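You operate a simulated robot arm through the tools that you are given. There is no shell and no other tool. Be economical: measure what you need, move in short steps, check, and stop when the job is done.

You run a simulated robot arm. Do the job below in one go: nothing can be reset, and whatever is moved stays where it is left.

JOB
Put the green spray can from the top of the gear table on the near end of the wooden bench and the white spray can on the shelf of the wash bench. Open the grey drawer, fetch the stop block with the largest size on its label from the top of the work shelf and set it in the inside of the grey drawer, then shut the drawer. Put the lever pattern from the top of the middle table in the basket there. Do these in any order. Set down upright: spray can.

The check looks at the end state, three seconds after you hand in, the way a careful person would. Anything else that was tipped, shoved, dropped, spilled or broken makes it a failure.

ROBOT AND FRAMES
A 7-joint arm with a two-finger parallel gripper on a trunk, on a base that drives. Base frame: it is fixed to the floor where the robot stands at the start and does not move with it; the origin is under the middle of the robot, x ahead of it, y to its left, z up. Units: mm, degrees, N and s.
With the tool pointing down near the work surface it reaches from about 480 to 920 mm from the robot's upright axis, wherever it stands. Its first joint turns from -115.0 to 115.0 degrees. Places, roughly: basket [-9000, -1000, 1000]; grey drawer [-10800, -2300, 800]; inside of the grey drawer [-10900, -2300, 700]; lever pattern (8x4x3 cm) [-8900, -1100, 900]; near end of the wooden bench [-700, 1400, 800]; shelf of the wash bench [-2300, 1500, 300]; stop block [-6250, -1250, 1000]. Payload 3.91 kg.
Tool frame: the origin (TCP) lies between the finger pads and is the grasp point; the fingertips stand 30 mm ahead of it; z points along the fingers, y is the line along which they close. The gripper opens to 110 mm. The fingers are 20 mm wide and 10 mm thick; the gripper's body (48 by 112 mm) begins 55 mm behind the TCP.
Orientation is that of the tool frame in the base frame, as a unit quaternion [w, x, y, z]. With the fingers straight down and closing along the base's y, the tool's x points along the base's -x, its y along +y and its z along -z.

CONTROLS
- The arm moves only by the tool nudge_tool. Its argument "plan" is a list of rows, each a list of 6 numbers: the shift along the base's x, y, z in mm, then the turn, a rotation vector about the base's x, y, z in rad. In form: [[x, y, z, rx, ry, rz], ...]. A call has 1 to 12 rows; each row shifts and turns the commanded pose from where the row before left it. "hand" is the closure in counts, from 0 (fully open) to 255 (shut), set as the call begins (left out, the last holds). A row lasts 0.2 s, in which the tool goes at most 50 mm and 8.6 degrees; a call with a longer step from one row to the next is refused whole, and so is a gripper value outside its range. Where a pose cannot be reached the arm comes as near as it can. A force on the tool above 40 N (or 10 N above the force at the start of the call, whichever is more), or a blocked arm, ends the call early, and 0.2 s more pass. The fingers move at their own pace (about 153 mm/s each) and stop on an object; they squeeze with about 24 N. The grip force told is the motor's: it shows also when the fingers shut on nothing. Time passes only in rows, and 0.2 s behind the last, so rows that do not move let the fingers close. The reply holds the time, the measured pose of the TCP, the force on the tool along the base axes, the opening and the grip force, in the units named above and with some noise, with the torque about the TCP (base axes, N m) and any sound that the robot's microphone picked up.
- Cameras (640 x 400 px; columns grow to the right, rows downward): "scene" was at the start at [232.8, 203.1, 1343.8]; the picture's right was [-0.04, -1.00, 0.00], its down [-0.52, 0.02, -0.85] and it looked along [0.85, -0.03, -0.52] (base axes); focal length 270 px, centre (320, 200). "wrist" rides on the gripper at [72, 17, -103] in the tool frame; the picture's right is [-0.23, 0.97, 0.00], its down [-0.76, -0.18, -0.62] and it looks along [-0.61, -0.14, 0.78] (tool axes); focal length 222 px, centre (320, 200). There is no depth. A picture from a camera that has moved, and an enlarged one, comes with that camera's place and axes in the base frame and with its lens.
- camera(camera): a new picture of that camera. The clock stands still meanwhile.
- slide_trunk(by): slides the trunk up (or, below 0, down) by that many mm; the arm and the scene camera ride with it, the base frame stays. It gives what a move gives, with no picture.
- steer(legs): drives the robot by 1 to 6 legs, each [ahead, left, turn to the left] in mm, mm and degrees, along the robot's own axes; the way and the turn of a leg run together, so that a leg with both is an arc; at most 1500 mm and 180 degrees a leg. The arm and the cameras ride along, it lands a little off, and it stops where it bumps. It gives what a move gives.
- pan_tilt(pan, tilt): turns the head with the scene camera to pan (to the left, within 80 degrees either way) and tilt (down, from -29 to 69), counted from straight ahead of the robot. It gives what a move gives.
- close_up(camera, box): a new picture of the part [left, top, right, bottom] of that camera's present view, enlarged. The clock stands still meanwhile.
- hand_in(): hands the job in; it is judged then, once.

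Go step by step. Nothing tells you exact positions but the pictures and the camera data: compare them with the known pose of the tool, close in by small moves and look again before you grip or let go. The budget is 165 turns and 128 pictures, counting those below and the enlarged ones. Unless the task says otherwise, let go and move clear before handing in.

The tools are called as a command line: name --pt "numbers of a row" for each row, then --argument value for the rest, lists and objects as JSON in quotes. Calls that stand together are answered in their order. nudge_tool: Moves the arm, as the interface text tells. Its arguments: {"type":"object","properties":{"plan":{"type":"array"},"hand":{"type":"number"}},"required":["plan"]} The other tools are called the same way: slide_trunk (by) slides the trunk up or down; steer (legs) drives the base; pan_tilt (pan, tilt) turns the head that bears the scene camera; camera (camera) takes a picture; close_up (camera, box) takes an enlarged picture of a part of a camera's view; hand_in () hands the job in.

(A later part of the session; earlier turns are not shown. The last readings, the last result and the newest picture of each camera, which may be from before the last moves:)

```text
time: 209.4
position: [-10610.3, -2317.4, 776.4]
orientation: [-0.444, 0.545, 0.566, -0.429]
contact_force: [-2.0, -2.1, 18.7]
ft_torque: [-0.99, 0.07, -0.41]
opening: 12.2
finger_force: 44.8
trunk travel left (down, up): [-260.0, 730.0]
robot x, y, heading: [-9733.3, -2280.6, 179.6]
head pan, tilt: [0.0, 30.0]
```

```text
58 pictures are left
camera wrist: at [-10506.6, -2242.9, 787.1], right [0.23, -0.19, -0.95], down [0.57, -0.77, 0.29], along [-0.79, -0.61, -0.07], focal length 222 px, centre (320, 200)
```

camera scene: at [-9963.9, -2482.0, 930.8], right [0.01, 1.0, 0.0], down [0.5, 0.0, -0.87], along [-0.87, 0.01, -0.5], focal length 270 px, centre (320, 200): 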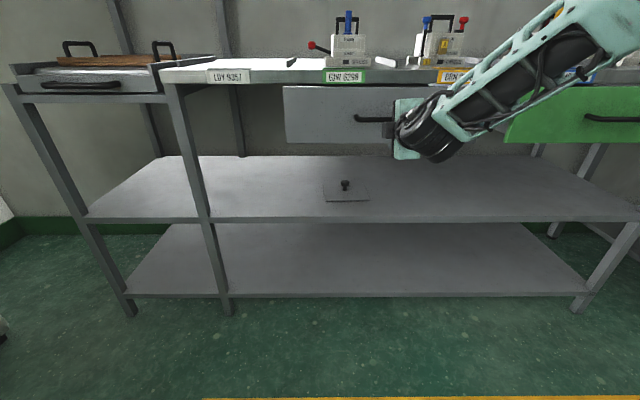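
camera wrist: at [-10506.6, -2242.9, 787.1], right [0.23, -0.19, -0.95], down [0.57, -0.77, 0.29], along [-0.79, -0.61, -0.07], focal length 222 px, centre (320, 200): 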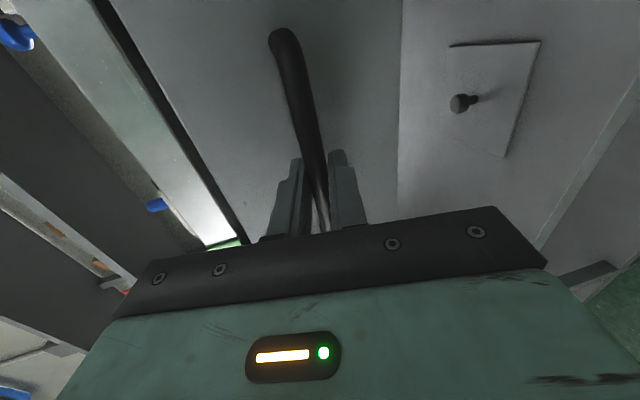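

Bar gripped. Pulling the drawer open.

nudge_tool --pt "0 0 3 0 0 0" --pt "8 0 0 0 0 0" --pt "12 0 0 0 0 0" --pt "20 0 0 0 0 0" --pt "25 0 0 0 0 0" --pt "25 0 0 0 0 0" --pt "25 0 0 0 0 0" --pt "25 0 0 0 0 0" --pt "25 0 0 0 0 0" --pt "20 0 0 0 0 0" --pt "15 0 0 0 0 0" --pt "0 0 0 0 0 0"

camera --camera "scene"

```text
time: 212.1
position: [-10410.9, -2316.7, 776.2]
orientation: [-0.443, 0.547, 0.568, -0.427]
contact_force: [1.0, -7.0, -1.8]
ft_torque: [-0.82, 0.01, -0.63]
opening: 12.4
finger_force: 44.7
trunk travel left (down, up): [-260.0, 730.0]
robot x, y, heading: [-9728.4, -2280.5, 179.5]
head pan, tilt: [0.0, 30.0]
```

```text
57 pictures are left
camera scene: at [-9963.6, -2482.1, 930.6], right [0.01, 1.0, 0.0], down [0.5, 0.0, -0.87], along [-0.87, 0.01, -0.5], focal length 270 px, centre (320, 200)
```

scene: 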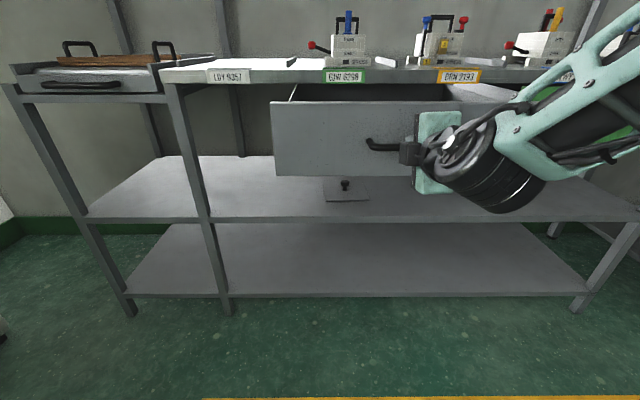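

nudge_tool --pt "10 0 0 0 0 0" --pt "15 0 0 0 0 0" --pt "15 0 0 0 0 0" --pt "15 0 0 0 0 0" --pt "10 0 0 0 0 0" --pt "0 0 0 0 0 0"

nudge_tool --pt "0 0 0 0 0 0" --pt "0 0 0 0 0 0" --pt "0 0 0 0 0 0" --hand 60

nudge_tool --pt "10 0 2 0 0 0" --pt "25 0 6 0 0 0" --pt "25 0 6 0 0 0" --pt "0 0 0 0 0 0"

steer --legs '[[-300, 0, 0]]'

slide_trunk --by 400

camera --camera "scene"

```text
time: 213.4
position: [-10344.7, -2316.6, 775.5]
orientation: [-0.444, 0.546, 0.567, -0.429]
contact_force: [-0.3, -4.3, 3.7]
ft_torque: [-0.86, 0.05, -0.36]
opening: 12.1
finger_force: 44.6
trunk travel left (down, up): [-260.0, 730.0]
robot x, y, heading: [-9730.8, -2278.4, 179.5]
head pan, tilt: [0.0, 30.0]
```

```text
time: 214.2
position: [-10344.5, -2316.7, 774.3]
orientation: [-0.443, 0.546, 0.567, -0.428]
contact_force: [-0.8, 0.6, -0.6]
ft_torque: [-0.01, 0.03, -0.03]
opening: 84.0
finger_force: 0.1
trunk travel left (down, up): [-260.0, 730.0]
robot x, y, heading: [-9731.1, -2280.0, 179.7]
head pan, tilt: [0.0, 30.0]
```

```text
time: 215.2
position: [-10298.7, -2329.6, 802.3]
orientation: [-0.444, 0.546, 0.568, -0.428]
contact_force: [-1.3, 0.2, -0.1]
ft_torque: [0.02, 0.01, -0.02]
opening: 84.3
finger_force: 0.1
out of reach, approached as far as the arm can: row 2, 3
trunk travel left (down, up): [-260.0, 730.0]
robot x, y, heading: [-9729.0, -2283.5, 179.6]
head pan, tilt: [0.0, 30.0]
```

```text
time: 217.3
position: [-9997.1, -2331.1, 801.9]
orientation: [-0.444, 0.547, 0.567, -0.427]
contact_force: [-0.3, -0.3, -0.2]
ft_torque: [0.02, -0.02, -0.02]
opening: 84.3
finger_force: 0.0
trunk travel left (down, up): [-260.0, 730.0]
robot x, y, heading: [-9428.4, -2283.8, 179.5]
head pan, tilt: [0.0, 30.0]
```

```text
time: 221.1
position: [-9996.1, -2331.3, 1202.4]
orientation: [-0.444, 0.546, 0.567, -0.428]
contact_force: [0.2, 0.4, -0.1]
ft_torque: [0.01, -0.03, 0.02]
opening: 84.4
finger_force: 0.0
trunk travel left (down, up): [-660.0, 330.0]
robot x, y, heading: [-9429.4, -2282.9, 179.6]
head pan, tilt: [0.0, 30.0]
```

```text
56 pictures are left
camera scene: at [-9661.1, -2484.0, 1330.8], right [0.01, 1.0, 0.0], down [0.5, 0.0, -0.87], along [-0.87, 0.01, -0.5], focal length 270 px, centre (320, 200)
```

scene: 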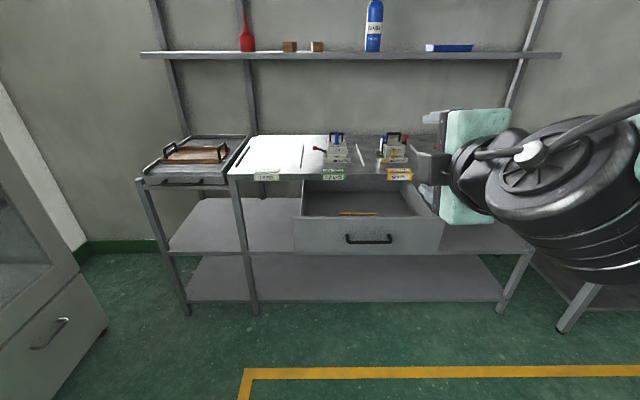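

The drawer is open about 265 mm. Now I point the tool down again and go round the table's other side for the lever pattern.

nudge_tool --pt "0 0 10 0 -0.145 0" --pt "0 0 10 0 -0.145 0" --pt "0 0 10 0 -0.145 0" --pt "0 0 10 0 -0.145 0" --pt "0 0 10 0 -0.145 0" --pt "0 0 10 0 -0.145 0" --pt "0 0 10 0 -0.145 0" --pt "0 0 10 0 -0.145 0" --pt "0 0 10 0 -0.145 0" --pt "0 0 0 0 0 0" --hand 0

steer --legs '[[0, 0, -90]]'

pan_tilt --pan -60 --tilt 30

camera --camera "scene"

```text
time: 223.3
position: [-9995.8, -2332.6, 1291.1]
orientation: [-0.008, 0.694, 0.72, -0.008]
contact_force: [-0.2, 0.6, 0.5]
ft_torque: [-0.01, 0.01, 0.01]
opening: 110.3
finger_force: 0.0
trunk travel left (down, up): [-660.0, 330.0]
robot x, y, heading: [-9426.6, -2282.3, 179.1]
head pan, tilt: [0.0, 30.0]
```

```text
time: 227.5
position: [-9486.6, -1714.9, 1292.8]
orientation: [-0.011, 1.0, 0.025, 0.0]
contact_force: [0.1, 0.7, -0.2]
ft_torque: [0.01, -0.04, 0.0]
opening: 110.1
finger_force: 0.1
trunk travel left (down, up): [-660.0, 330.0]
robot x, y, heading: [-9426.4, -2281.4, 90.4]
head pan, tilt: [0.0, 30.0]
```

```text
time: 228.8
position: [-9487.1, -1714.9, 1291.7]
orientation: [-0.011, 1.0, 0.025, 0.0]
contact_force: [0.2, -0.4, -0.1]
ft_torque: [0.02, 0.0, 0.0]
opening: 109.7
finger_force: 0.2
trunk travel left (down, up): [-660.0, 330.0]
robot x, y, heading: [-9428.5, -2282.2, 90.4]
head pan, tilt: [-60.0, 30.0]
```

```text
55 pictures are left
camera scene: at [-9555.0, -2094.5, 1330.8], right [0.51, -0.86, 0.0], down [-0.43, -0.25, -0.87], along [0.75, 0.44, -0.5], focal length 270 px, centre (320, 200)
```

scene: 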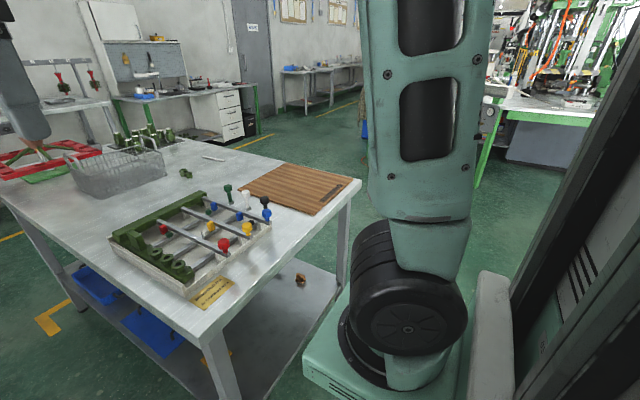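

steer --legs '[[-120, 0, 0], [0, -1330, 0], [1300, 0, 0], [0, 0, 90]]'

pan_tilt --pan 0 --tilt 40

camera --camera "scene"

```text
time: 246.4
position: [-8639.2, -1165.8, 1292.1]
orientation: [-0.007, 0.688, 0.725, -0.007]
contact_force: [0.2, 0.5, -1.0]
ft_torque: [-0.01, 0.01, 0.0]
opening: 110.1
finger_force: 0.0
trunk travel left (down, up): [-660.0, 330.0]
robot x, y, heading: [-8068.7, -1106.2, -179.4]
head pan, tilt: [-60.0, 30.0]
```

```text
time: 247.7
position: [-8639.2, -1166.5, 1291.9]
orientation: [-0.008, 0.688, 0.726, -0.008]
contact_force: [0.3, -0.6, 0.0]
ft_torque: [-0.01, -0.01, -0.02]
opening: 109.7
finger_force: 0.1
trunk travel left (down, up): [-660.0, 330.0]
robot x, y, heading: [-8071.1, -1103.0, -179.7]
head pan, tilt: [0.0, 40.0]
```

```text
54 pictures are left
camera scene: at [-8296.1, -1312.0, 1315.4], right [-0.01, 1.0, 0.0], down [0.64, 0.01, -0.77], along [-0.77, -0.01, -0.64], focal length 270 px, centre (320, 200)
```

scene: 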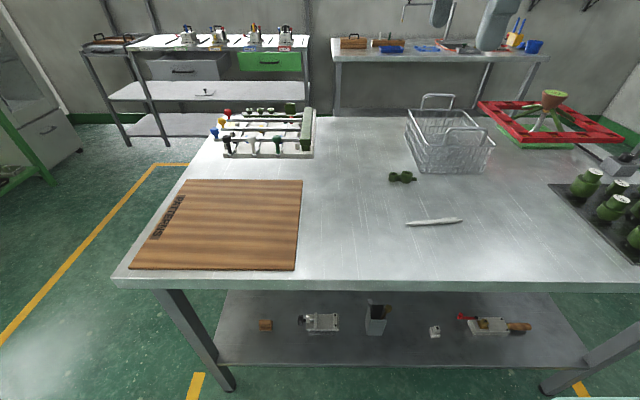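

close_up --camera "scene" --box '[360, 90, 500, 200]'

close_up --camera "scene" --box '[80, 20, 320, 120]'

```text
3.64 times, centred on (430, 145) of scene
camera zoom: at [-8296.1, -1312.0, 1315.4], right [-0.01, 1.0, 0.0], down [0.64, 0.01, -0.77], along [-0.77, -0.01, -0.64], focal length 983 px, centre (-80, 400)
```

zoom: 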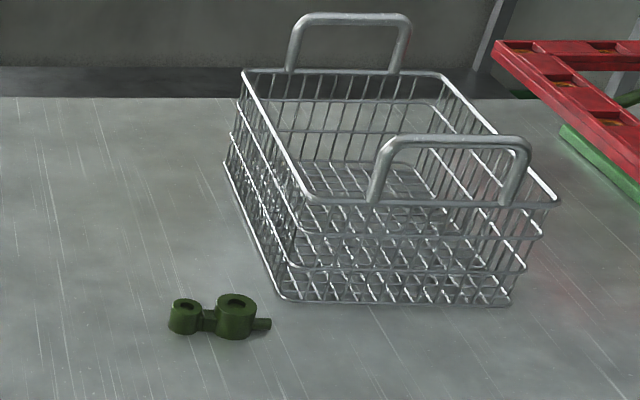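

```text
2.67 times, centred on (200, 70) of scene
camera zoom: at [-8296.1, -1312.0, 1315.4], right [-0.01, 1.0, 0.0], down [0.64, 0.01, -0.77], along [-0.77, -0.01, -0.64], focal length 721 px, centre (640, 547)
```

zoom: 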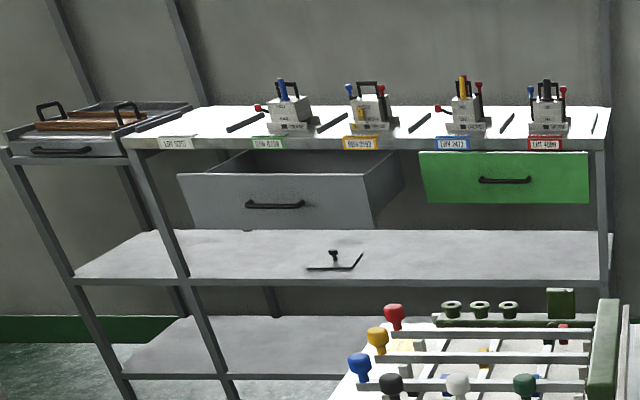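

Lever pattern lies along y at about (-8944, -1080); the basket spans x -9245…-8990, y -1010…-825, rim z ≈ 952. I move closer and position the open gripper above the lever's larger boss.

steer --legs '[[110, 130, 0]]'

camera --camera "scene"

```text
time: 249.1
position: [-8748.7, -1298.2, 1292.4]
orientation: [-0.008, 0.687, 0.726, -0.007]
contact_force: [0.3, -0.5, 0.0]
ft_torque: [-0.02, 0.05, -0.03]
opening: 109.9
finger_force: 0.1
trunk travel left (down, up): [-660.0, 330.0]
robot x, y, heading: [-8180.2, -1235.4, -179.4]
head pan, tilt: [0.0, 40.0]
```

```text
51 pictures are left
camera scene: at [-8404.2, -1443.8, 1315.4], right [-0.01, 1.0, 0.0], down [0.64, 0.01, -0.77], along [-0.77, -0.01, -0.64], focal length 270 px, centre (320, 200)
```

scene: 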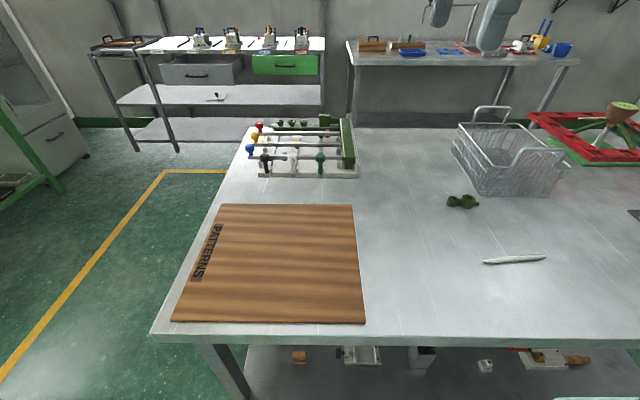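

Left was the wrong way; strafing right instead, then above the lever.

steer --legs '[[0, -260, -0.6]]'

nudge_tool --pt "-20 0 0 0 0 0" --pt "-40 0 -30 0 0 0" --pt "-40 0 -40 0 0 0" --pt "-40 0 -40 0 0 0" --pt "-40 0 -40 0 0 0" --pt "-15 0 -40 0 0 0" --pt "0 0 -40 0 0 0" --pt "0 0 -40 0 0 0" --pt "0 0 -20 0 0 0" --pt "0 0 0 0 0 0"

camera --camera "wrist"

camera --camera "scene"

```text
time: 251.0
position: [-8751.0, -1035.5, 1293.1]
orientation: [-0.008, 0.691, 0.723, -0.008]
contact_force: [0.1, 0.4, -0.4]
ft_torque: [0.01, 0.0, 0.02]
opening: 109.9
finger_force: 0.1
trunk travel left (down, up): [-660.0, 330.0]
robot x, y, heading: [-8180.7, -983.3, -179.7]
head pan, tilt: [0.0, 40.0]
```

```text
refused: row 3 steps farther than a row can; nothing moved
```

```text
50 pictures are left
camera wrist: at [-8734.4, -961.4, 1395.6], right [0.98, -0.18, -0.02], down [-0.13, -0.77, 0.63], along [-0.13, -0.61, -0.78], focal length 222 px, centre (320, 200)
```

wrist: 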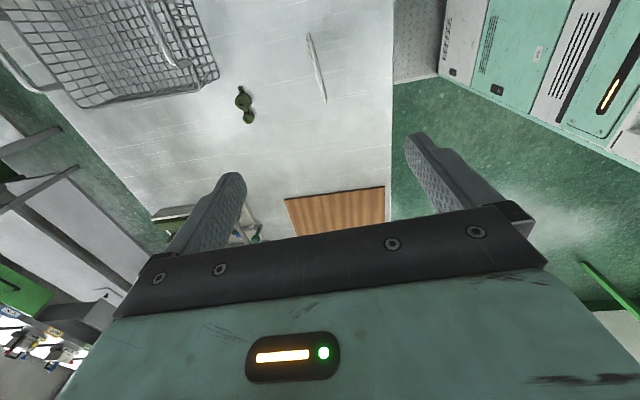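

```text
49 pictures are left
camera scene: at [-8407.9, -1183.7, 1315.4], right [0.0, 1.0, 0.0], down [0.64, 0.0, -0.77], along [-0.77, 0.0, -0.64], focal length 270 px, centre (320, 200)
```

scene: 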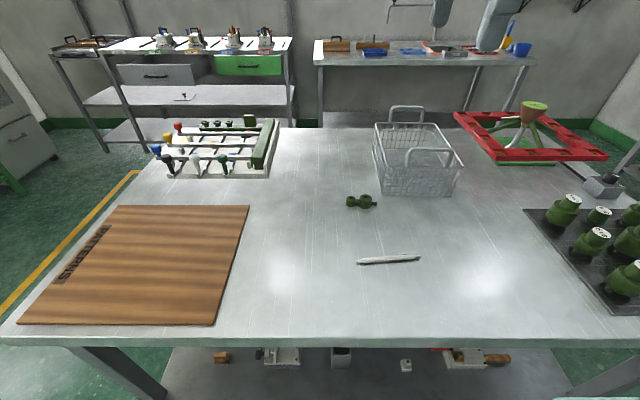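

nudge_tool --pt "-20 -3 -20 0 0 0" --pt "-35 -4 -30 0 0 0" --pt "-35 -4 -30 0 0 0" --pt "-35 -4 -30 0 0 0" --pt "-35 -4 -30 0 0 0" --pt "-26 -4 -30 0 0 0" --pt "0 0 -40 0 0 0" --pt "0 0 -40 0 0 0" --pt "0 0 -40 0 0 0" --pt "0 0 0 0 0 0"

camera --camera "wrist"

```text
time: 253.2
position: [-8937.9, -1059.5, 1005.7]
orientation: [-0.009, 0.69, 0.724, -0.008]
contact_force: [-0.1, -0.2, 0.4]
ft_torque: [0.02, -0.01, -0.01]
opening: 109.9
finger_force: 0.1
trunk travel left (down, up): [-660.0, 330.0]
robot x, y, heading: [-8183.1, -978.5, -179.8]
head pan, tilt: [0.0, 40.0]
```

```text
48 pictures are left
camera wrist: at [-8921.4, -985.9, 1108.4], right [0.98, -0.18, -0.02], down [-0.13, -0.77, 0.63], along [-0.13, -0.61, -0.78], focal length 222 px, centre (320, 200)
```

wrist: 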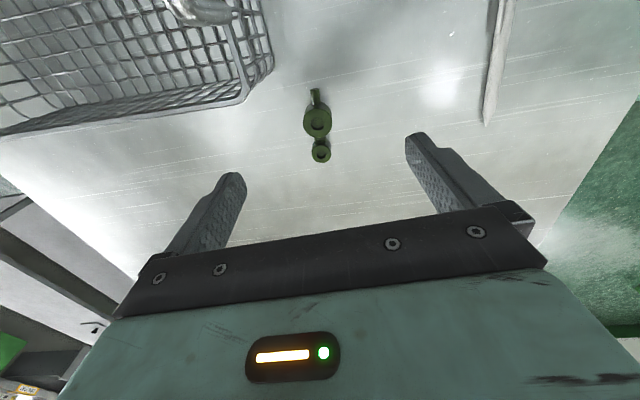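

nudge_tool --pt "-6 -5 -20 0 0 0" --pt "0 0 -25 0 0 0" --pt "0 0 -25 0 0 0" --pt "0 0 -20 0 0 0" --pt "0 0 -15 0 0 0" --pt "0 0 -10 0 0 0" --pt "0 0 -6 0 0 0" --pt "0 0 0 0 0 0" --hand 90

camera --camera "wrist"

nudge_tool --pt "0 0 0 0 0 0" --pt "0 0 0 0 0 0" --pt "0 0 0 0 0 0" --pt "0 0 0 0 0 0" --hand 255

```text
time: 255.0
position: [-8942.3, -1064.3, 882.7]
orientation: [-0.008, 0.69, 0.723, -0.009]
contact_force: [-0.6, 0.2, -0.2]
ft_torque: [-0.03, 0.0, 0.04]
opening: 70.9
finger_force: 0.1
trunk travel left (down, up): [-660.0, 330.0]
robot x, y, heading: [-8180.5, -980.7, -179.8]
head pan, tilt: [0.0, 40.0]
```

```text
47 pictures are left
camera wrist: at [-8925.4, -990.1, 985.2], right [0.98, -0.18, -0.02], down [-0.13, -0.77, 0.63], along [-0.13, -0.61, -0.78], focal length 222 px, centre (320, 200)
```

wrist: 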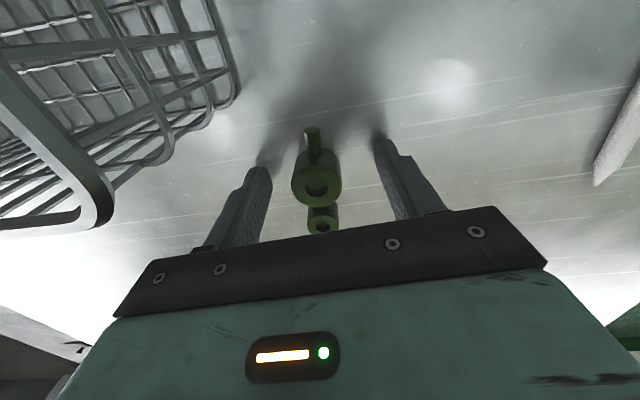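

```text
time: 256.0
position: [-8942.2, -1064.4, 880.8]
orientation: [-0.008, 0.69, 0.723, -0.009]
contact_force: [-0.1, 0.6, 0.8]
ft_torque: [0.03, 0.02, 0.0]
opening: 30.0
finger_force: 24.3
trunk travel left (down, up): [-660.0, 330.0]
robot x, y, heading: [-8178.2, -981.7, -179.8]
head pan, tilt: [0.0, 40.0]
```

Gripped at 30 mm. Lifting and carrying over the basket.

nudge_tool --pt "0 0 15 0 0 0" --pt "0 0 30 0 0 0" --pt "0 0 40 0 0 0" --pt "0 0 40 0 0 0" --pt "0 0 40 0 0 0" --pt "0 0 35 0 0 0" --pt "-28 32 0 0 0 0" --pt "-28 32 0 0 0 0" --pt "-29 32 0 0 0 0" --pt "-29 32 0 0 0 0" --pt "-29 32 0 0 0 0" --pt "0 0 0 0 0 0"

camera --camera "wrist"

camera --camera "scene"

```text
time: 258.6
position: [-9085.0, -903.8, 1080.4]
orientation: [-0.007, 0.691, 0.723, -0.008]
contact_force: [0.7, -0.3, 0.1]
ft_torque: [0.04, -0.04, -0.02]
opening: 30.0
finger_force: 24.0
trunk travel left (down, up): [-660.0, 330.0]
robot x, y, heading: [-8186.0, -981.9, -179.7]
head pan, tilt: [0.0, 40.0]
```

```text
46 pictures are left
camera wrist: at [-9069.8, -830.4, 1184.0], right [0.98, -0.18, -0.02], down [-0.13, -0.77, 0.63], along [-0.13, -0.61, -0.78], focal length 222 px, centre (320, 200)
```

wrist: 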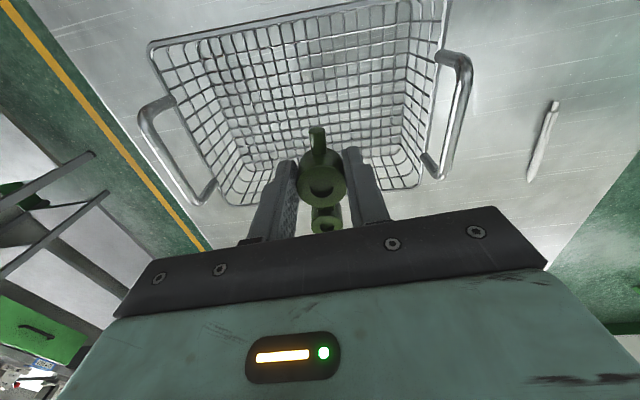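

```text
45 pictures are left
camera scene: at [-8407.9, -1183.7, 1315.4], right [0.0, 1.0, 0.0], down [0.64, 0.0, -0.77], along [-0.77, 0.0, -0.64], focal length 270 px, centre (320, 200)
```

scene: 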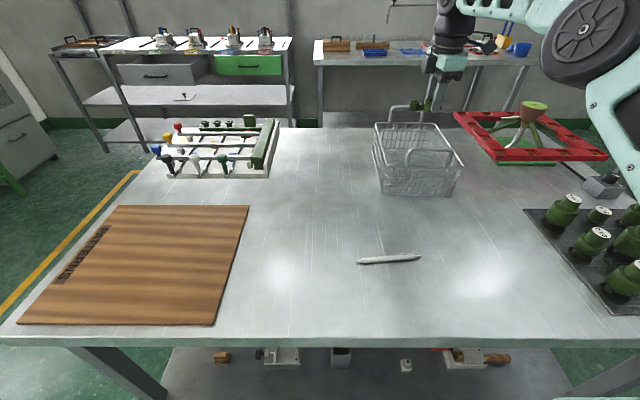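

nudge_tool --pt "-5 -5 -30 0 0 0" --pt "0 0 -40 0 0 0" --pt "0 0 -40 0 0 0" --pt "0 0 -30 0 0 0" --pt "0 0 -20 0 0 0" --pt "0 0 -15 0 0 0" --pt "0 0 -8 0 0 0" --pt "0 0 -5 0 0 0" --pt "0 0 0 0 0 0"

camera --camera "wrist"

```text
time: 260.6
position: [-9090.5, -907.9, 892.4]
orientation: [-0.007, 0.69, 0.724, -0.008]
contact_force: [0.4, -0.5, -0.5]
ft_torque: [0.01, -0.02, 0.0]
opening: 30.1
finger_force: 23.4
trunk travel left (down, up): [-660.0, 330.0]
robot x, y, heading: [-8182.8, -979.3, -179.7]
head pan, tilt: [0.0, 40.0]
```

```text
44 pictures are left
camera wrist: at [-9074.6, -834.1, 996.2], right [0.98, -0.18, -0.02], down [-0.13, -0.77, 0.63], along [-0.13, -0.61, -0.78], focal length 222 px, centre (320, 200)
```

wrist: 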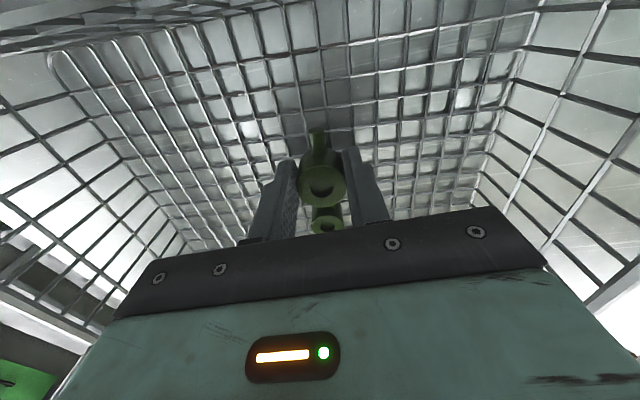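

nudge_tool --pt "0 0 -2 0 0 0" --pt "0 0 -2 0 0 0" --pt "0 0 -2 0 0 0" --pt "0 0 0 0 0 0"

nudge_tool --pt "0 0 0 0 0 0" --pt "0 0 0 0 0 0" --pt "0 0 0 0 0 0" --hand 110

nudge_tool --pt "0 0 15 0 0 0" --pt "0 0 30 0 0 0" --pt "0 0 40 0 0 0" --pt "0 0 40 0 0 0" --pt "0 0 45 0 0 0" --pt "0 0 45 0 0 0" --pt "0 0 45 0 0 0" --pt "0 0 45 0 0 0" --pt "0 0 0 0 0 0"

camera --camera "wrist"

```text
time: 261.6
position: [-9090.5, -908.9, 886.2]
orientation: [-0.007, 0.69, 0.724, -0.008]
contact_force: [-0.7, 0.3, 1.6]
ft_torque: [-0.03, -0.01, 0.0]
opening: 30.1
finger_force: 24.2
trunk travel left (down, up): [-660.0, 330.0]
robot x, y, heading: [-8180.1, -980.3, -179.9]
head pan, tilt: [0.0, 40.0]
```

```text
time: 262.4
position: [-9089.9, -909.2, 886.4]
orientation: [-0.008, 0.69, 0.724, -0.008]
contact_force: [0.1, 0.1, -0.4]
ft_torque: [-0.02, -0.02, 0.0]
opening: 62.4
finger_force: 0.1
trunk travel left (down, up): [-660.0, 330.0]
robot x, y, heading: [-8184.0, -978.8, -180.1]
head pan, tilt: [0.0, 40.0]
```

```text
time: 264.4
position: [-9062.3, -905.9, 1180.2]
orientation: [-0.008, 0.69, 0.723, -0.009]
contact_force: [-0.5, 0.6, -0.1]
ft_torque: [0.04, -0.04, 0.01]
opening: 62.8
finger_force: 0.0
out of reach, approached as far as the arm can: row 7, 8
trunk travel left (down, up): [-660.0, 330.0]
robot x, y, heading: [-8184.6, -983.8, -179.4]
head pan, tilt: [0.0, 40.0]
```

```text
43 pictures are left
camera wrist: at [-9046.5, -831.9, 1283.9], right [0.98, -0.18, -0.02], down [-0.13, -0.77, 0.63], along [-0.13, -0.61, -0.78], focal length 222 px, centre (320, 200)
```

wrist: 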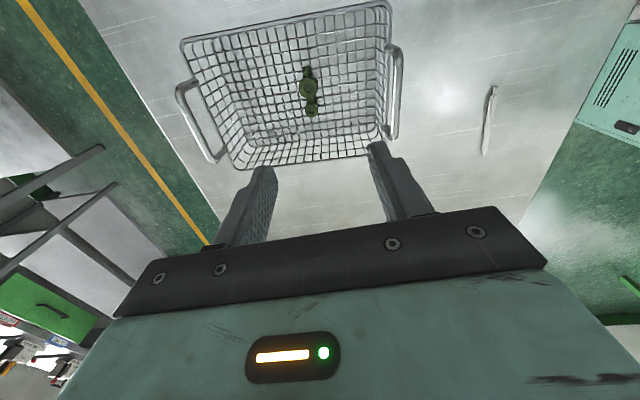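

The lever pattern lies in the basket. Now retract and drive to the work shelf, approaching from its near side.

nudge_tool --pt "40 0 10 0 0 0" --pt "40 0 10 0 0 0" --pt "40 0 10 0 0 0" --pt "40 0 10 0 0 0" --pt "40 0 10 0 0 0" --pt "40 0 10 0 0 0" --pt "20 0 0 0 0 0" --pt "0 0 0 0 0 0" --hand 0

steer --legs '[[-200, 0, 0], [0, 0, 144], [0, 779, 0], [450, 0, 0]]'

camera --camera "scene"

```text
time: 266.2
position: [-8801.2, -907.2, 1240.7]
orientation: [-0.008, 0.691, 0.723, -0.009]
contact_force: [-0.6, 0.0, 0.2]
ft_torque: [0.01, -0.01, 0.02]
opening: 110.1
finger_force: 0.0
trunk travel left (down, up): [-660.0, 330.0]
robot x, y, heading: [-8178.6, -979.8, -180.0]
head pan, tilt: [0.0, 40.0]
```

```text
time: 279.9
position: [-6692.4, -992.1, 1239.0]
orientation: [0.006, -0.487, 0.873, -0.01]
contact_force: [-0.1, -0.1, 0.3]
ft_torque: [0.01, 0.04, 0.0]
opening: 110.0
finger_force: 0.0
trunk travel left (down, up): [-660.0, 330.0]
robot x, y, heading: [-7163.4, -579.4, -34.1]
head pan, tilt: [0.0, 40.0]
```

```text
42 pictures are left
camera scene: at [-6860.1, -539.0, 1315.4], right [-0.56, -0.83, 0.0], down [-0.53, 0.36, -0.77], along [0.63, -0.43, -0.64], focal length 270 px, centre (320, 200)
```

scene: 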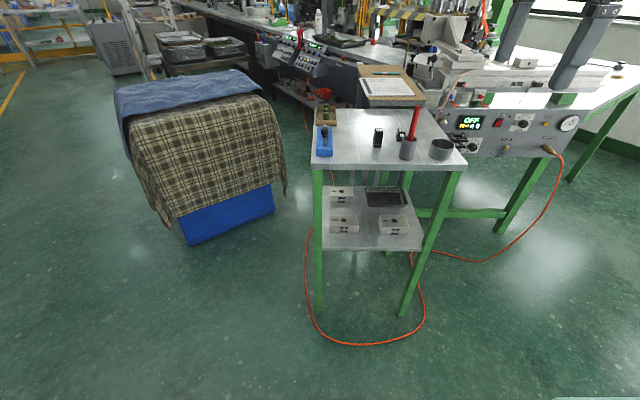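

steer --legs '[[270, 0, 0]]'

close_up --camera "scene" --box '[280, 120, 500, 270]'

camera --camera "wrist"

```text
time: 281.9
position: [-6468.8, -1146.2, 1239.9]
orientation: [0.006, -0.487, 0.873, -0.011]
contact_force: [0.6, -1.4, 0.0]
ft_torque: [0.01, -0.01, -0.01]
opening: 110.1
finger_force: 0.1
trunk travel left (down, up): [-660.0, 330.0]
robot x, y, heading: [-6938.0, -732.6, -34.3]
head pan, tilt: [0.0, 40.0]
```

```text
2.67 times, centred on (390, 195) of scene
camera zoom: at [-6635.6, -692.2, 1315.4], right [-0.56, -0.83, 0.0], down [-0.53, 0.36, -0.77], along [0.63, -0.43, -0.64], focal length 721 px, centre (133, 213)
```

zoom: 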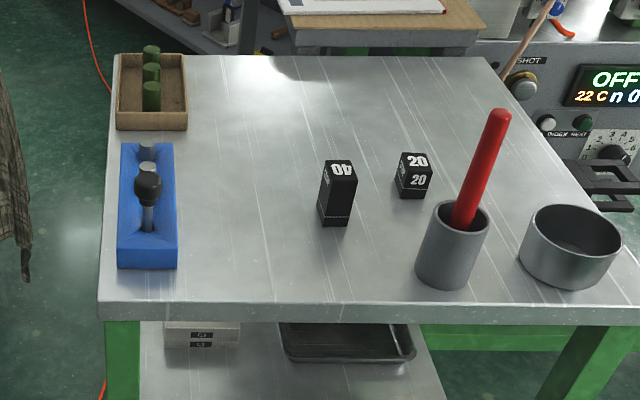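

```text
40 pictures are left
camera wrist: at [-6523.3, -1196.8, 1343.4], right [-0.71, 0.71, -0.02], down [0.54, 0.56, 0.63], along [0.45, 0.43, -0.78], focal length 222 px, centre (320, 200)
```

wrist: 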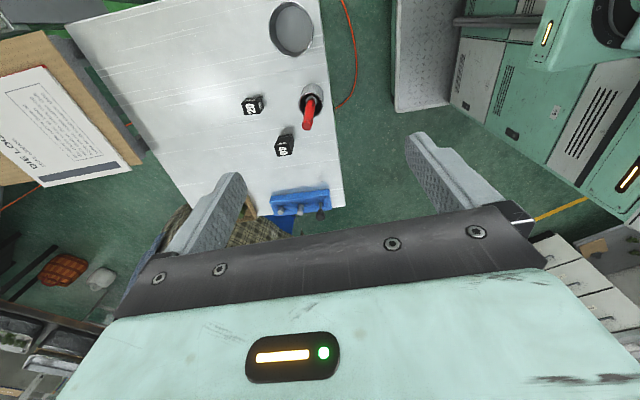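

Two blocks: STOP 40 and STOP 20; the 40 is the larger. The red rod in the cup is close to it, so I rotate the tool so the camera trails on my side and hover above the block.

nudge_tool --pt "12 1 0 0 0 -0.143" --pt "12 2 0 0 0 -0.143" --pt "12 2 0 0 0 -0.143" --pt "12 2 0 0 0 -0.143" --pt "12 2 0 0 0 -0.143" --pt "12 2 0 0 0 -0.143" --pt "13 2 -20 0 0 -0.143" --pt "13 1 -25 0 0 -0.143" --pt "13 2 -25 0 0 -0.143" --pt "13 1 -25 0 0 -0.143" --pt "13 1 -25 0 0 -0.143" --pt "0 0 0 0 0 0" --hand 90

camera --camera "wrist"

close_up --camera "scene" --box '[280, 120, 500, 270]'

```text
time: 284.5
position: [-6331.9, -1130.1, 1120.5]
orientation: [-0.003, 0.274, 0.962, -0.011]
contact_force: [-0.6, 0.5, -0.1]
ft_torque: [-0.03, 0.02, -0.01]
opening: 71.1
finger_force: 0.0
trunk travel left (down, up): [-660.0, 330.0]
robot x, y, heading: [-6939.4, -735.8, -34.4]
head pan, tilt: [0.0, 40.0]
```

```text
39 pictures are left
camera wrist: at [-6382.9, -1074.2, 1222.6], right [0.71, 0.71, -0.02], down [0.56, -0.54, 0.63], along [0.43, -0.46, -0.78], focal length 222 px, centre (320, 200)
```

wrist: 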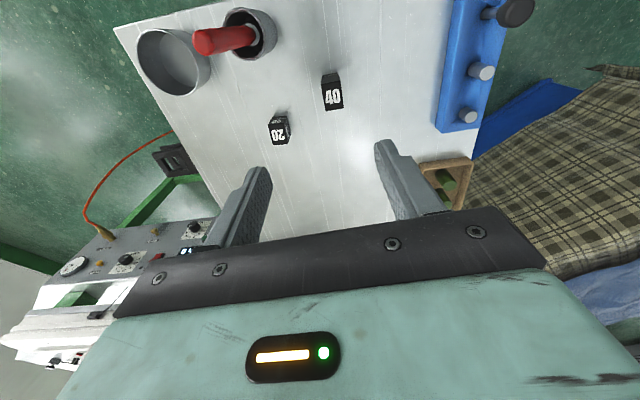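

```text
2.67 times, centred on (390, 195) of scene
camera zoom: at [-6635.7, -692.2, 1315.4], right [-0.56, -0.83, 0.0], down [-0.53, 0.36, -0.77], along [0.63, -0.43, -0.64], focal length 721 px, centre (133, 213)
```

zoom: 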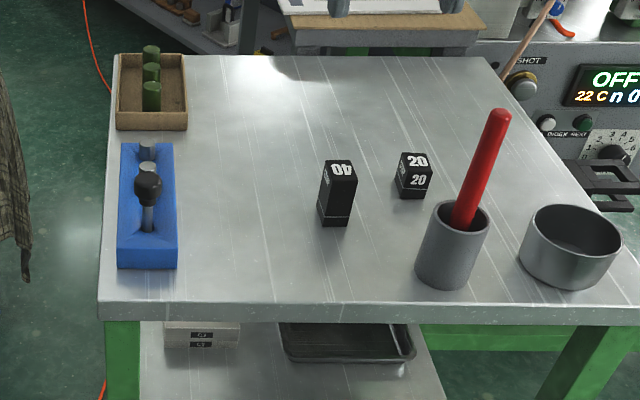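

nudge_tool --pt "4 12 -20 0 0 0" --pt "0 0 -30 0 0 0" --pt "0 0 -30 0 0 0" --pt "0 0 -20 0 0 0" --pt "0 0 0 0 0 0"

camera --camera "wrist"

close_up --camera "scene" --box '[280, 120, 500, 270]'

```text
time: 285.7
position: [-6328.5, -1114.9, 1019.7]
orientation: [-0.002, 0.274, 0.962, -0.011]
contact_force: [0.2, 0.2, 0.1]
ft_torque: [0.0, 0.03, 0.03]
opening: 71.2
finger_force: 0.0
trunk travel left (down, up): [-660.0, 330.0]
robot x, y, heading: [-6936.4, -736.8, -34.3]
head pan, tilt: [0.0, 40.0]
```

```text
37 pictures are left
camera wrist: at [-6379.8, -1060.4, 1123.8], right [0.71, 0.71, -0.02], down [0.56, -0.54, 0.63], along [0.43, -0.45, -0.78], focal length 222 px, centre (320, 200)
```

wrist: 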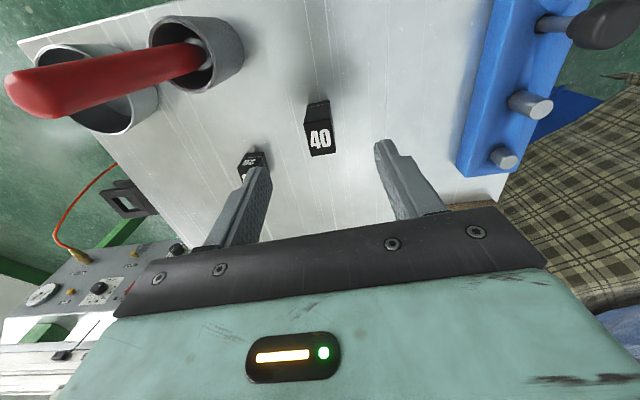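

```text
2.67 times, centred on (390, 195) of scene
camera zoom: at [-6635.6, -692.2, 1315.4], right [-0.56, -0.83, 0.0], down [-0.53, 0.36, -0.77], along [0.63, -0.43, -0.64], focal length 721 px, centre (133, 213)
```

zoom: 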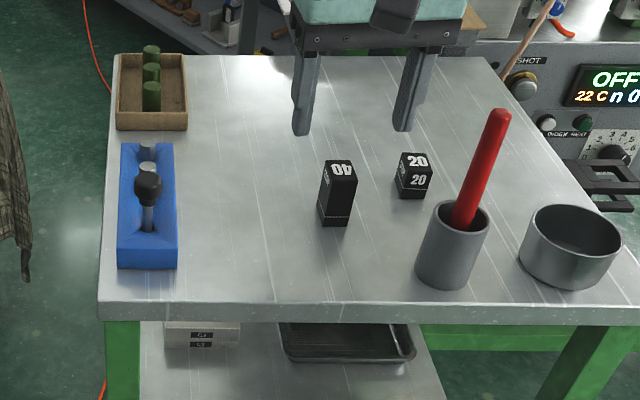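

nudge_tool --pt "3 -5 -20 0 0 0" --pt "0 0 -20 0 0 0" --pt "0 0 -20 0 0 0" --pt "0 0 -15 0 0 0" --pt "0 0 0 0 0 0" --hand 122

camera --camera "wrist"

close_up --camera "scene" --box '[340, 140, 460, 230]'

```text
time: 286.9
position: [-6324.7, -1122.1, 945.4]
orientation: [-0.003, 0.274, 0.962, -0.01]
contact_force: [-0.3, -0.1, -0.7]
ft_torque: [0.01, -0.01, -0.02]
opening: 57.5
finger_force: 0.0
trunk travel left (down, up): [-660.0, 330.0]
robot x, y, heading: [-6938.2, -734.0, -34.3]
head pan, tilt: [0.0, 40.0]
```

```text
35 pictures are left
camera wrist: at [-6376.8, -1066.8, 1049.0], right [0.71, 0.71, -0.02], down [0.56, -0.54, 0.63], along [0.43, -0.45, -0.78], focal length 222 px, centre (320, 200)
```

wrist: 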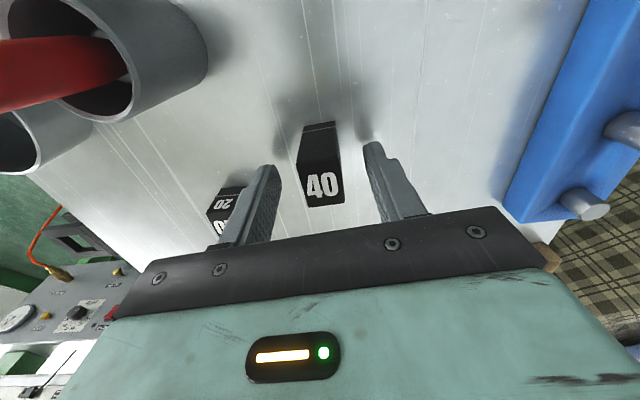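

```text
4.44 times, centred on (400, 185) of scene
camera zoom: at [-6635.6, -692.2, 1315.4], right [-0.56, -0.83, 0.0], down [-0.53, 0.36, -0.77], along [0.63, -0.43, -0.64], focal length 1201 px, centre (-36, 267)
```

zoom: 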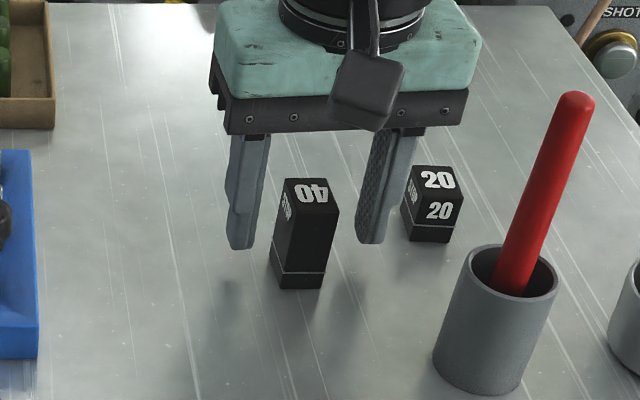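

nudge_tool --pt "2 -1 -8 0 0 0" --pt "0 0 -7 0 0 0" --pt "0 0 -5 0 0 0" --pt "0 0 0 0 0 0"

nudge_tool --pt "0 0 0 0 0 0" --pt "0 0 0 0 0 0" --pt "0 0 0 0 0 0" --pt "0 0 0 0 0 0" --hand 255

nudge_tool --pt "0 0 10 0 0 0" --pt "0 0 25 0 0 0" --pt "0 0 40 0 0 0" --pt "0 0 45 0 0 0" --pt "0 0 45 0 0 0" --pt "0 0 45 0 0 0" --pt "0 0 45 0 0 0" --pt "0 0 0 0 0 0"

camera --camera "wrist"

close_up --camera "scene" --box '[280, 60, 500, 270]'

```text
time: 287.7
position: [-6323.8, -1120.7, 930.3]
orientation: [0.001, 0.273, 0.962, -0.01]
contact_force: [-12.8, 3.5, 22.8]
ft_torque: [0.85, 0.13, 0.45]
opening: 55.4
finger_force: 0.0
trunk travel left (down, up): [-660.0, 330.0]
robot x, y, heading: [-6943.1, -732.0, -34.4]
head pan, tilt: [0.0, 40.0]
stopped in row 4: the force on the tool passed its limit (the readings are from after the stop); the commanded pose is now the measured one
```

```text
time: 288.7
position: [-6321.1, -1120.7, 930.1]
orientation: [0.002, 0.274, 0.962, -0.011]
contact_force: [12.5, 13.7, 30.2]
ft_torque: [0.98, -0.52, -0.21]
opening: 21.9
finger_force: 23.3
trunk travel left (down, up): [-660.0, 330.0]
robot x, y, heading: [-6940.0, -736.8, -34.3]
head pan, tilt: [0.0, 40.0]
```

```text
time: 290.5
position: [-6322.9, -1122.7, 1184.5]
orientation: [0.0, 0.274, 0.962, -0.011]
contact_force: [-1.3, -0.9, -2.6]
ft_torque: [-0.03, -0.02, 0.02]
opening: 21.8
finger_force: 24.2
trunk travel left (down, up): [-660.0, 330.0]
robot x, y, heading: [-6942.8, -733.0, -34.4]
head pan, tilt: [0.0, 40.0]
```

```text
33 pictures are left
camera wrist: at [-6374.4, -1067.5, 1287.8], right [0.71, 0.71, -0.02], down [0.56, -0.54, 0.63], along [0.44, -0.46, -0.78], focal length 222 px, centre (320, 200)
```

wrist: 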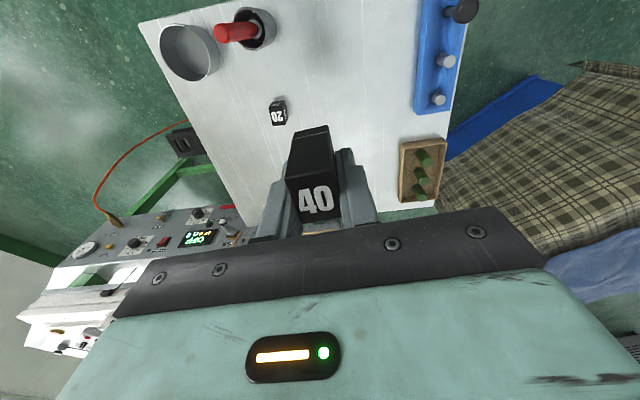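

```text
1.90 times, centred on (390, 165) of scene
camera zoom: at [-6635.5, -692.2, 1315.4], right [-0.56, -0.83, 0.0], down [-0.53, 0.36, -0.77], along [0.63, -0.43, -0.64], focal length 515 px, centre (187, 267)
```

zoom: 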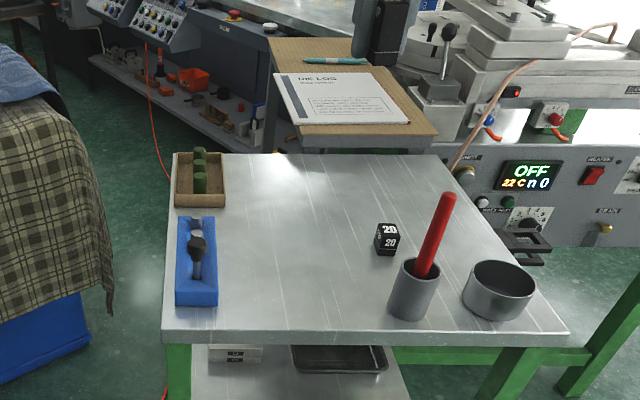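

The 40 block is held; the 20 block and neighbours are undisturbed. Driving back to the open drawer.

steer --legs '[[-450, 0, 0], [0, -779, 0], [0, 0, -145.6], [0, 1190, 0], [1300, 0, 0]]'

camera --camera "scene"

```text
time: 314.7
position: [-9747.9, -2371.4, 1183.6]
orientation: [-0.01, 1.0, 0.028, -0.004]
contact_force: [-0.6, -0.2, -2.8]
ft_torque: [0.0, 0.02, -0.03]
opening: 21.9
finger_force: 23.8
trunk travel left (down, up): [-660.0, 330.0]
robot x, y, heading: [-9017.4, -2329.9, -179.3]
head pan, tilt: [0.0, 40.0]
```

```text
31 pictures are left
camera scene: at [-9243.2, -2540.7, 1315.4], right [-0.01, 1.0, 0.0], down [0.64, 0.01, -0.77], along [-0.77, -0.01, -0.64], focal length 270 px, centre (320, 200)
```

scene: 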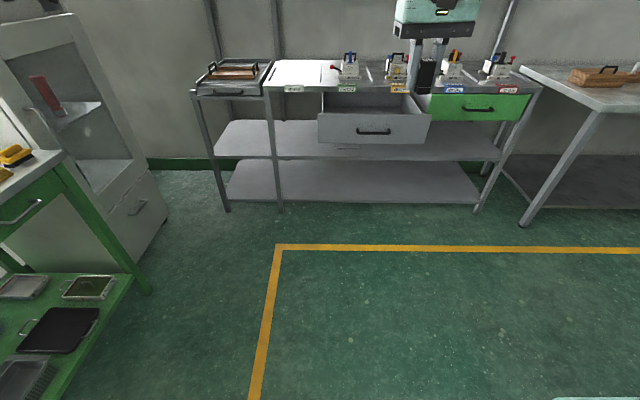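

steer --legs '[[680, 0, -0.7]]'

pan_tilt --pan 5 --tilt 45

camera --camera "scene"

camera --camera "wrist"

```text
time: 318.4
position: [-10426.1, -2374.3, 1184.6]
orientation: [-0.011, 1.0, 0.026, -0.003]
contact_force: [0.0, -0.8, -1.5]
ft_torque: [-0.02, 0.07, -0.02]
opening: 22.1
finger_force: 24.4
trunk travel left (down, up): [-660.0, 330.0]
robot x, y, heading: [-9695.9, -2341.9, -179.6]
head pan, tilt: [0.0, 40.0]
```

```text
time: 319.1
position: [-10426.0, -2373.7, 1183.5]
orientation: [-0.01, 1.0, 0.026, -0.002]
contact_force: [-0.2, -0.1, -1.1]
ft_torque: [0.0, 0.0, 0.0]
opening: 22.1
finger_force: 23.4
trunk travel left (down, up): [-660.0, 330.0]
robot x, y, heading: [-9697.0, -2343.9, -179.3]
head pan, tilt: [5.0, 45.0]
```

```text
30 pictures are left
camera scene: at [-9918.3, -2553.9, 1308.2], right [-0.1, 1.0, 0.0], down [0.7, 0.07, -0.71], along [-0.7, -0.07, -0.71], focal length 270 px, centre (320, 200)
```

scene: 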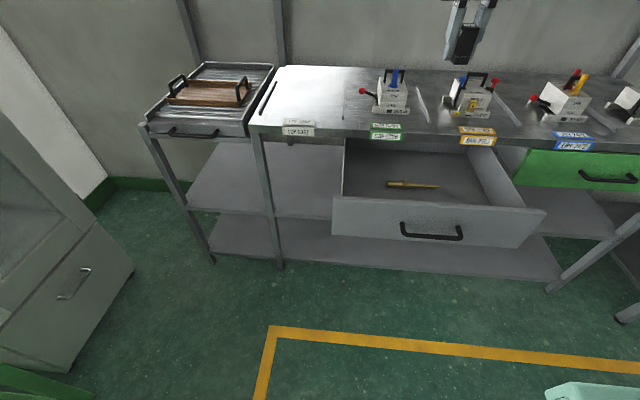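

```text
29 pictures are left
camera wrist: at [-10351.8, -2388.8, 1287.3], right [-0.18, -0.98, -0.02], down [-0.77, 0.13, 0.63], along [-0.62, 0.13, -0.78], focal length 222 px, centre (320, 200)
```

wrist: 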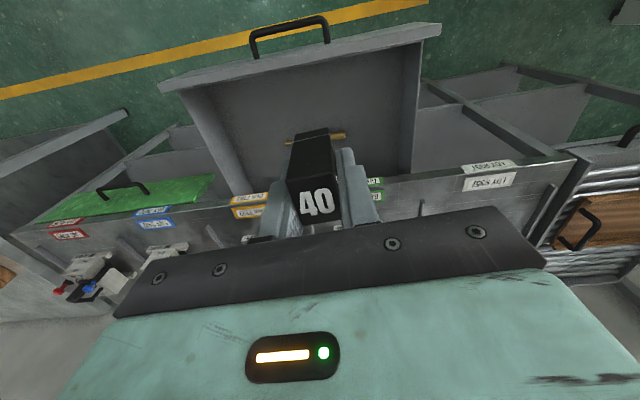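

A rod lies in the drawer near x ≈ -10595; I'll set the block in front of it at about (-10500, -2325). Turning the tool 90° so the camera clears the drawer front.

nudge_tool --pt "-7 4 0 0 0 0.143" --pt "-7 4 0 0 0 0.143" --pt "-7 4 0 0 0 0.143" --pt "-7 4 0 0 0 0.143" --pt "-7 4 0 0 0 0.143" --pt "-7 4 0 0 0 0.143" --pt "-7 4 0 0 0 0.143" --pt "-7 4 0 0 0 0.143" --pt "-7 4 0 0 0 0.143" --pt "-7 4 0 0 0 0.143" --pt "-4 4 0 0 0 0.143" --pt "0 0 0 0 0 0"

nudge_tool --pt "0 0 -25 0 0 0" --pt "0 0 -35 0 0 0" --pt "0 0 -35 0 0 0" --pt "0 0 -35 0 0 0" --pt "0 0 -35 0 0 0" --pt "0 0 -35 0 0 0" --pt "0 0 -35 0 0 0" --pt "0 0 -25 0 0 0" --pt "0 0 -20 0 0 0" --pt "0 0 0 0 0 0"

camera --camera "scene"

camera --camera "wrist"

```text
time: 321.7
position: [-10498.4, -2330.0, 1184.6]
orientation: [-0.005, 0.688, 0.726, -0.009]
contact_force: [-0.9, -0.1, -3.0]
ft_torque: [-0.03, 0.01, -0.01]
opening: 22.0
finger_force: 23.8
trunk travel left (down, up): [-660.0, 330.0]
robot x, y, heading: [-9699.1, -2343.0, -179.5]
head pan, tilt: [5.0, 45.0]
```

```text
time: 323.9
position: [-10501.5, -2330.1, 903.1]
orientation: [-0.005, 0.688, 0.726, -0.009]
contact_force: [0.2, -0.7, -3.4]
ft_torque: [0.0, -0.02, -0.02]
opening: 21.9
finger_force: 23.6
trunk travel left (down, up): [-660.0, 330.0]
robot x, y, heading: [-9700.3, -2340.5, -179.5]
head pan, tilt: [5.0, 45.0]
```

```text
28 pictures are left
camera scene: at [-9918.3, -2553.9, 1308.2], right [-0.1, 1.0, 0.0], down [0.7, 0.07, -0.71], along [-0.7, -0.07, -0.71], focal length 270 px, centre (320, 200)
```

scene: 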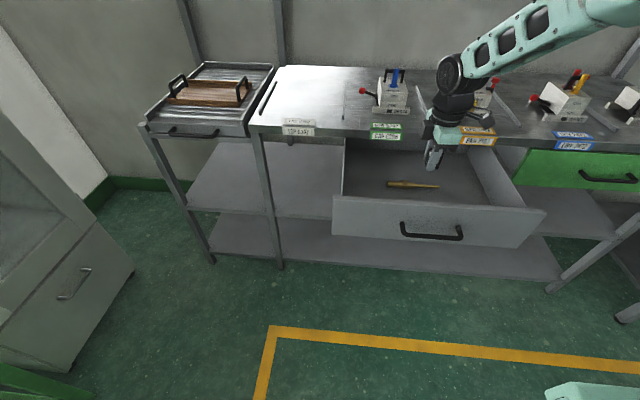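

```text
27 pictures are left
camera wrist: at [-10485.3, -2254.8, 1006.9], right [0.98, -0.18, -0.02], down [-0.12, -0.77, 0.63], along [-0.12, -0.62, -0.78], focal length 222 px, centre (320, 200)
```

wrist: 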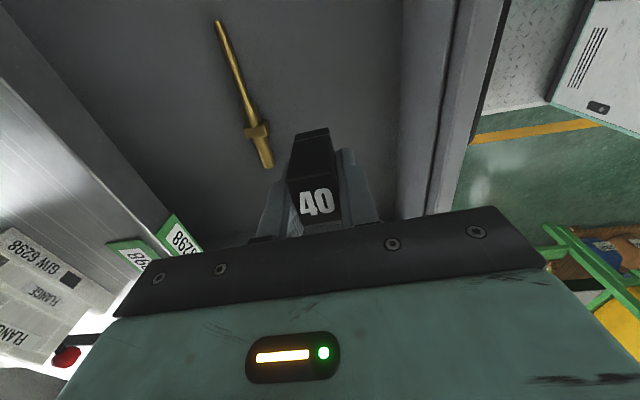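

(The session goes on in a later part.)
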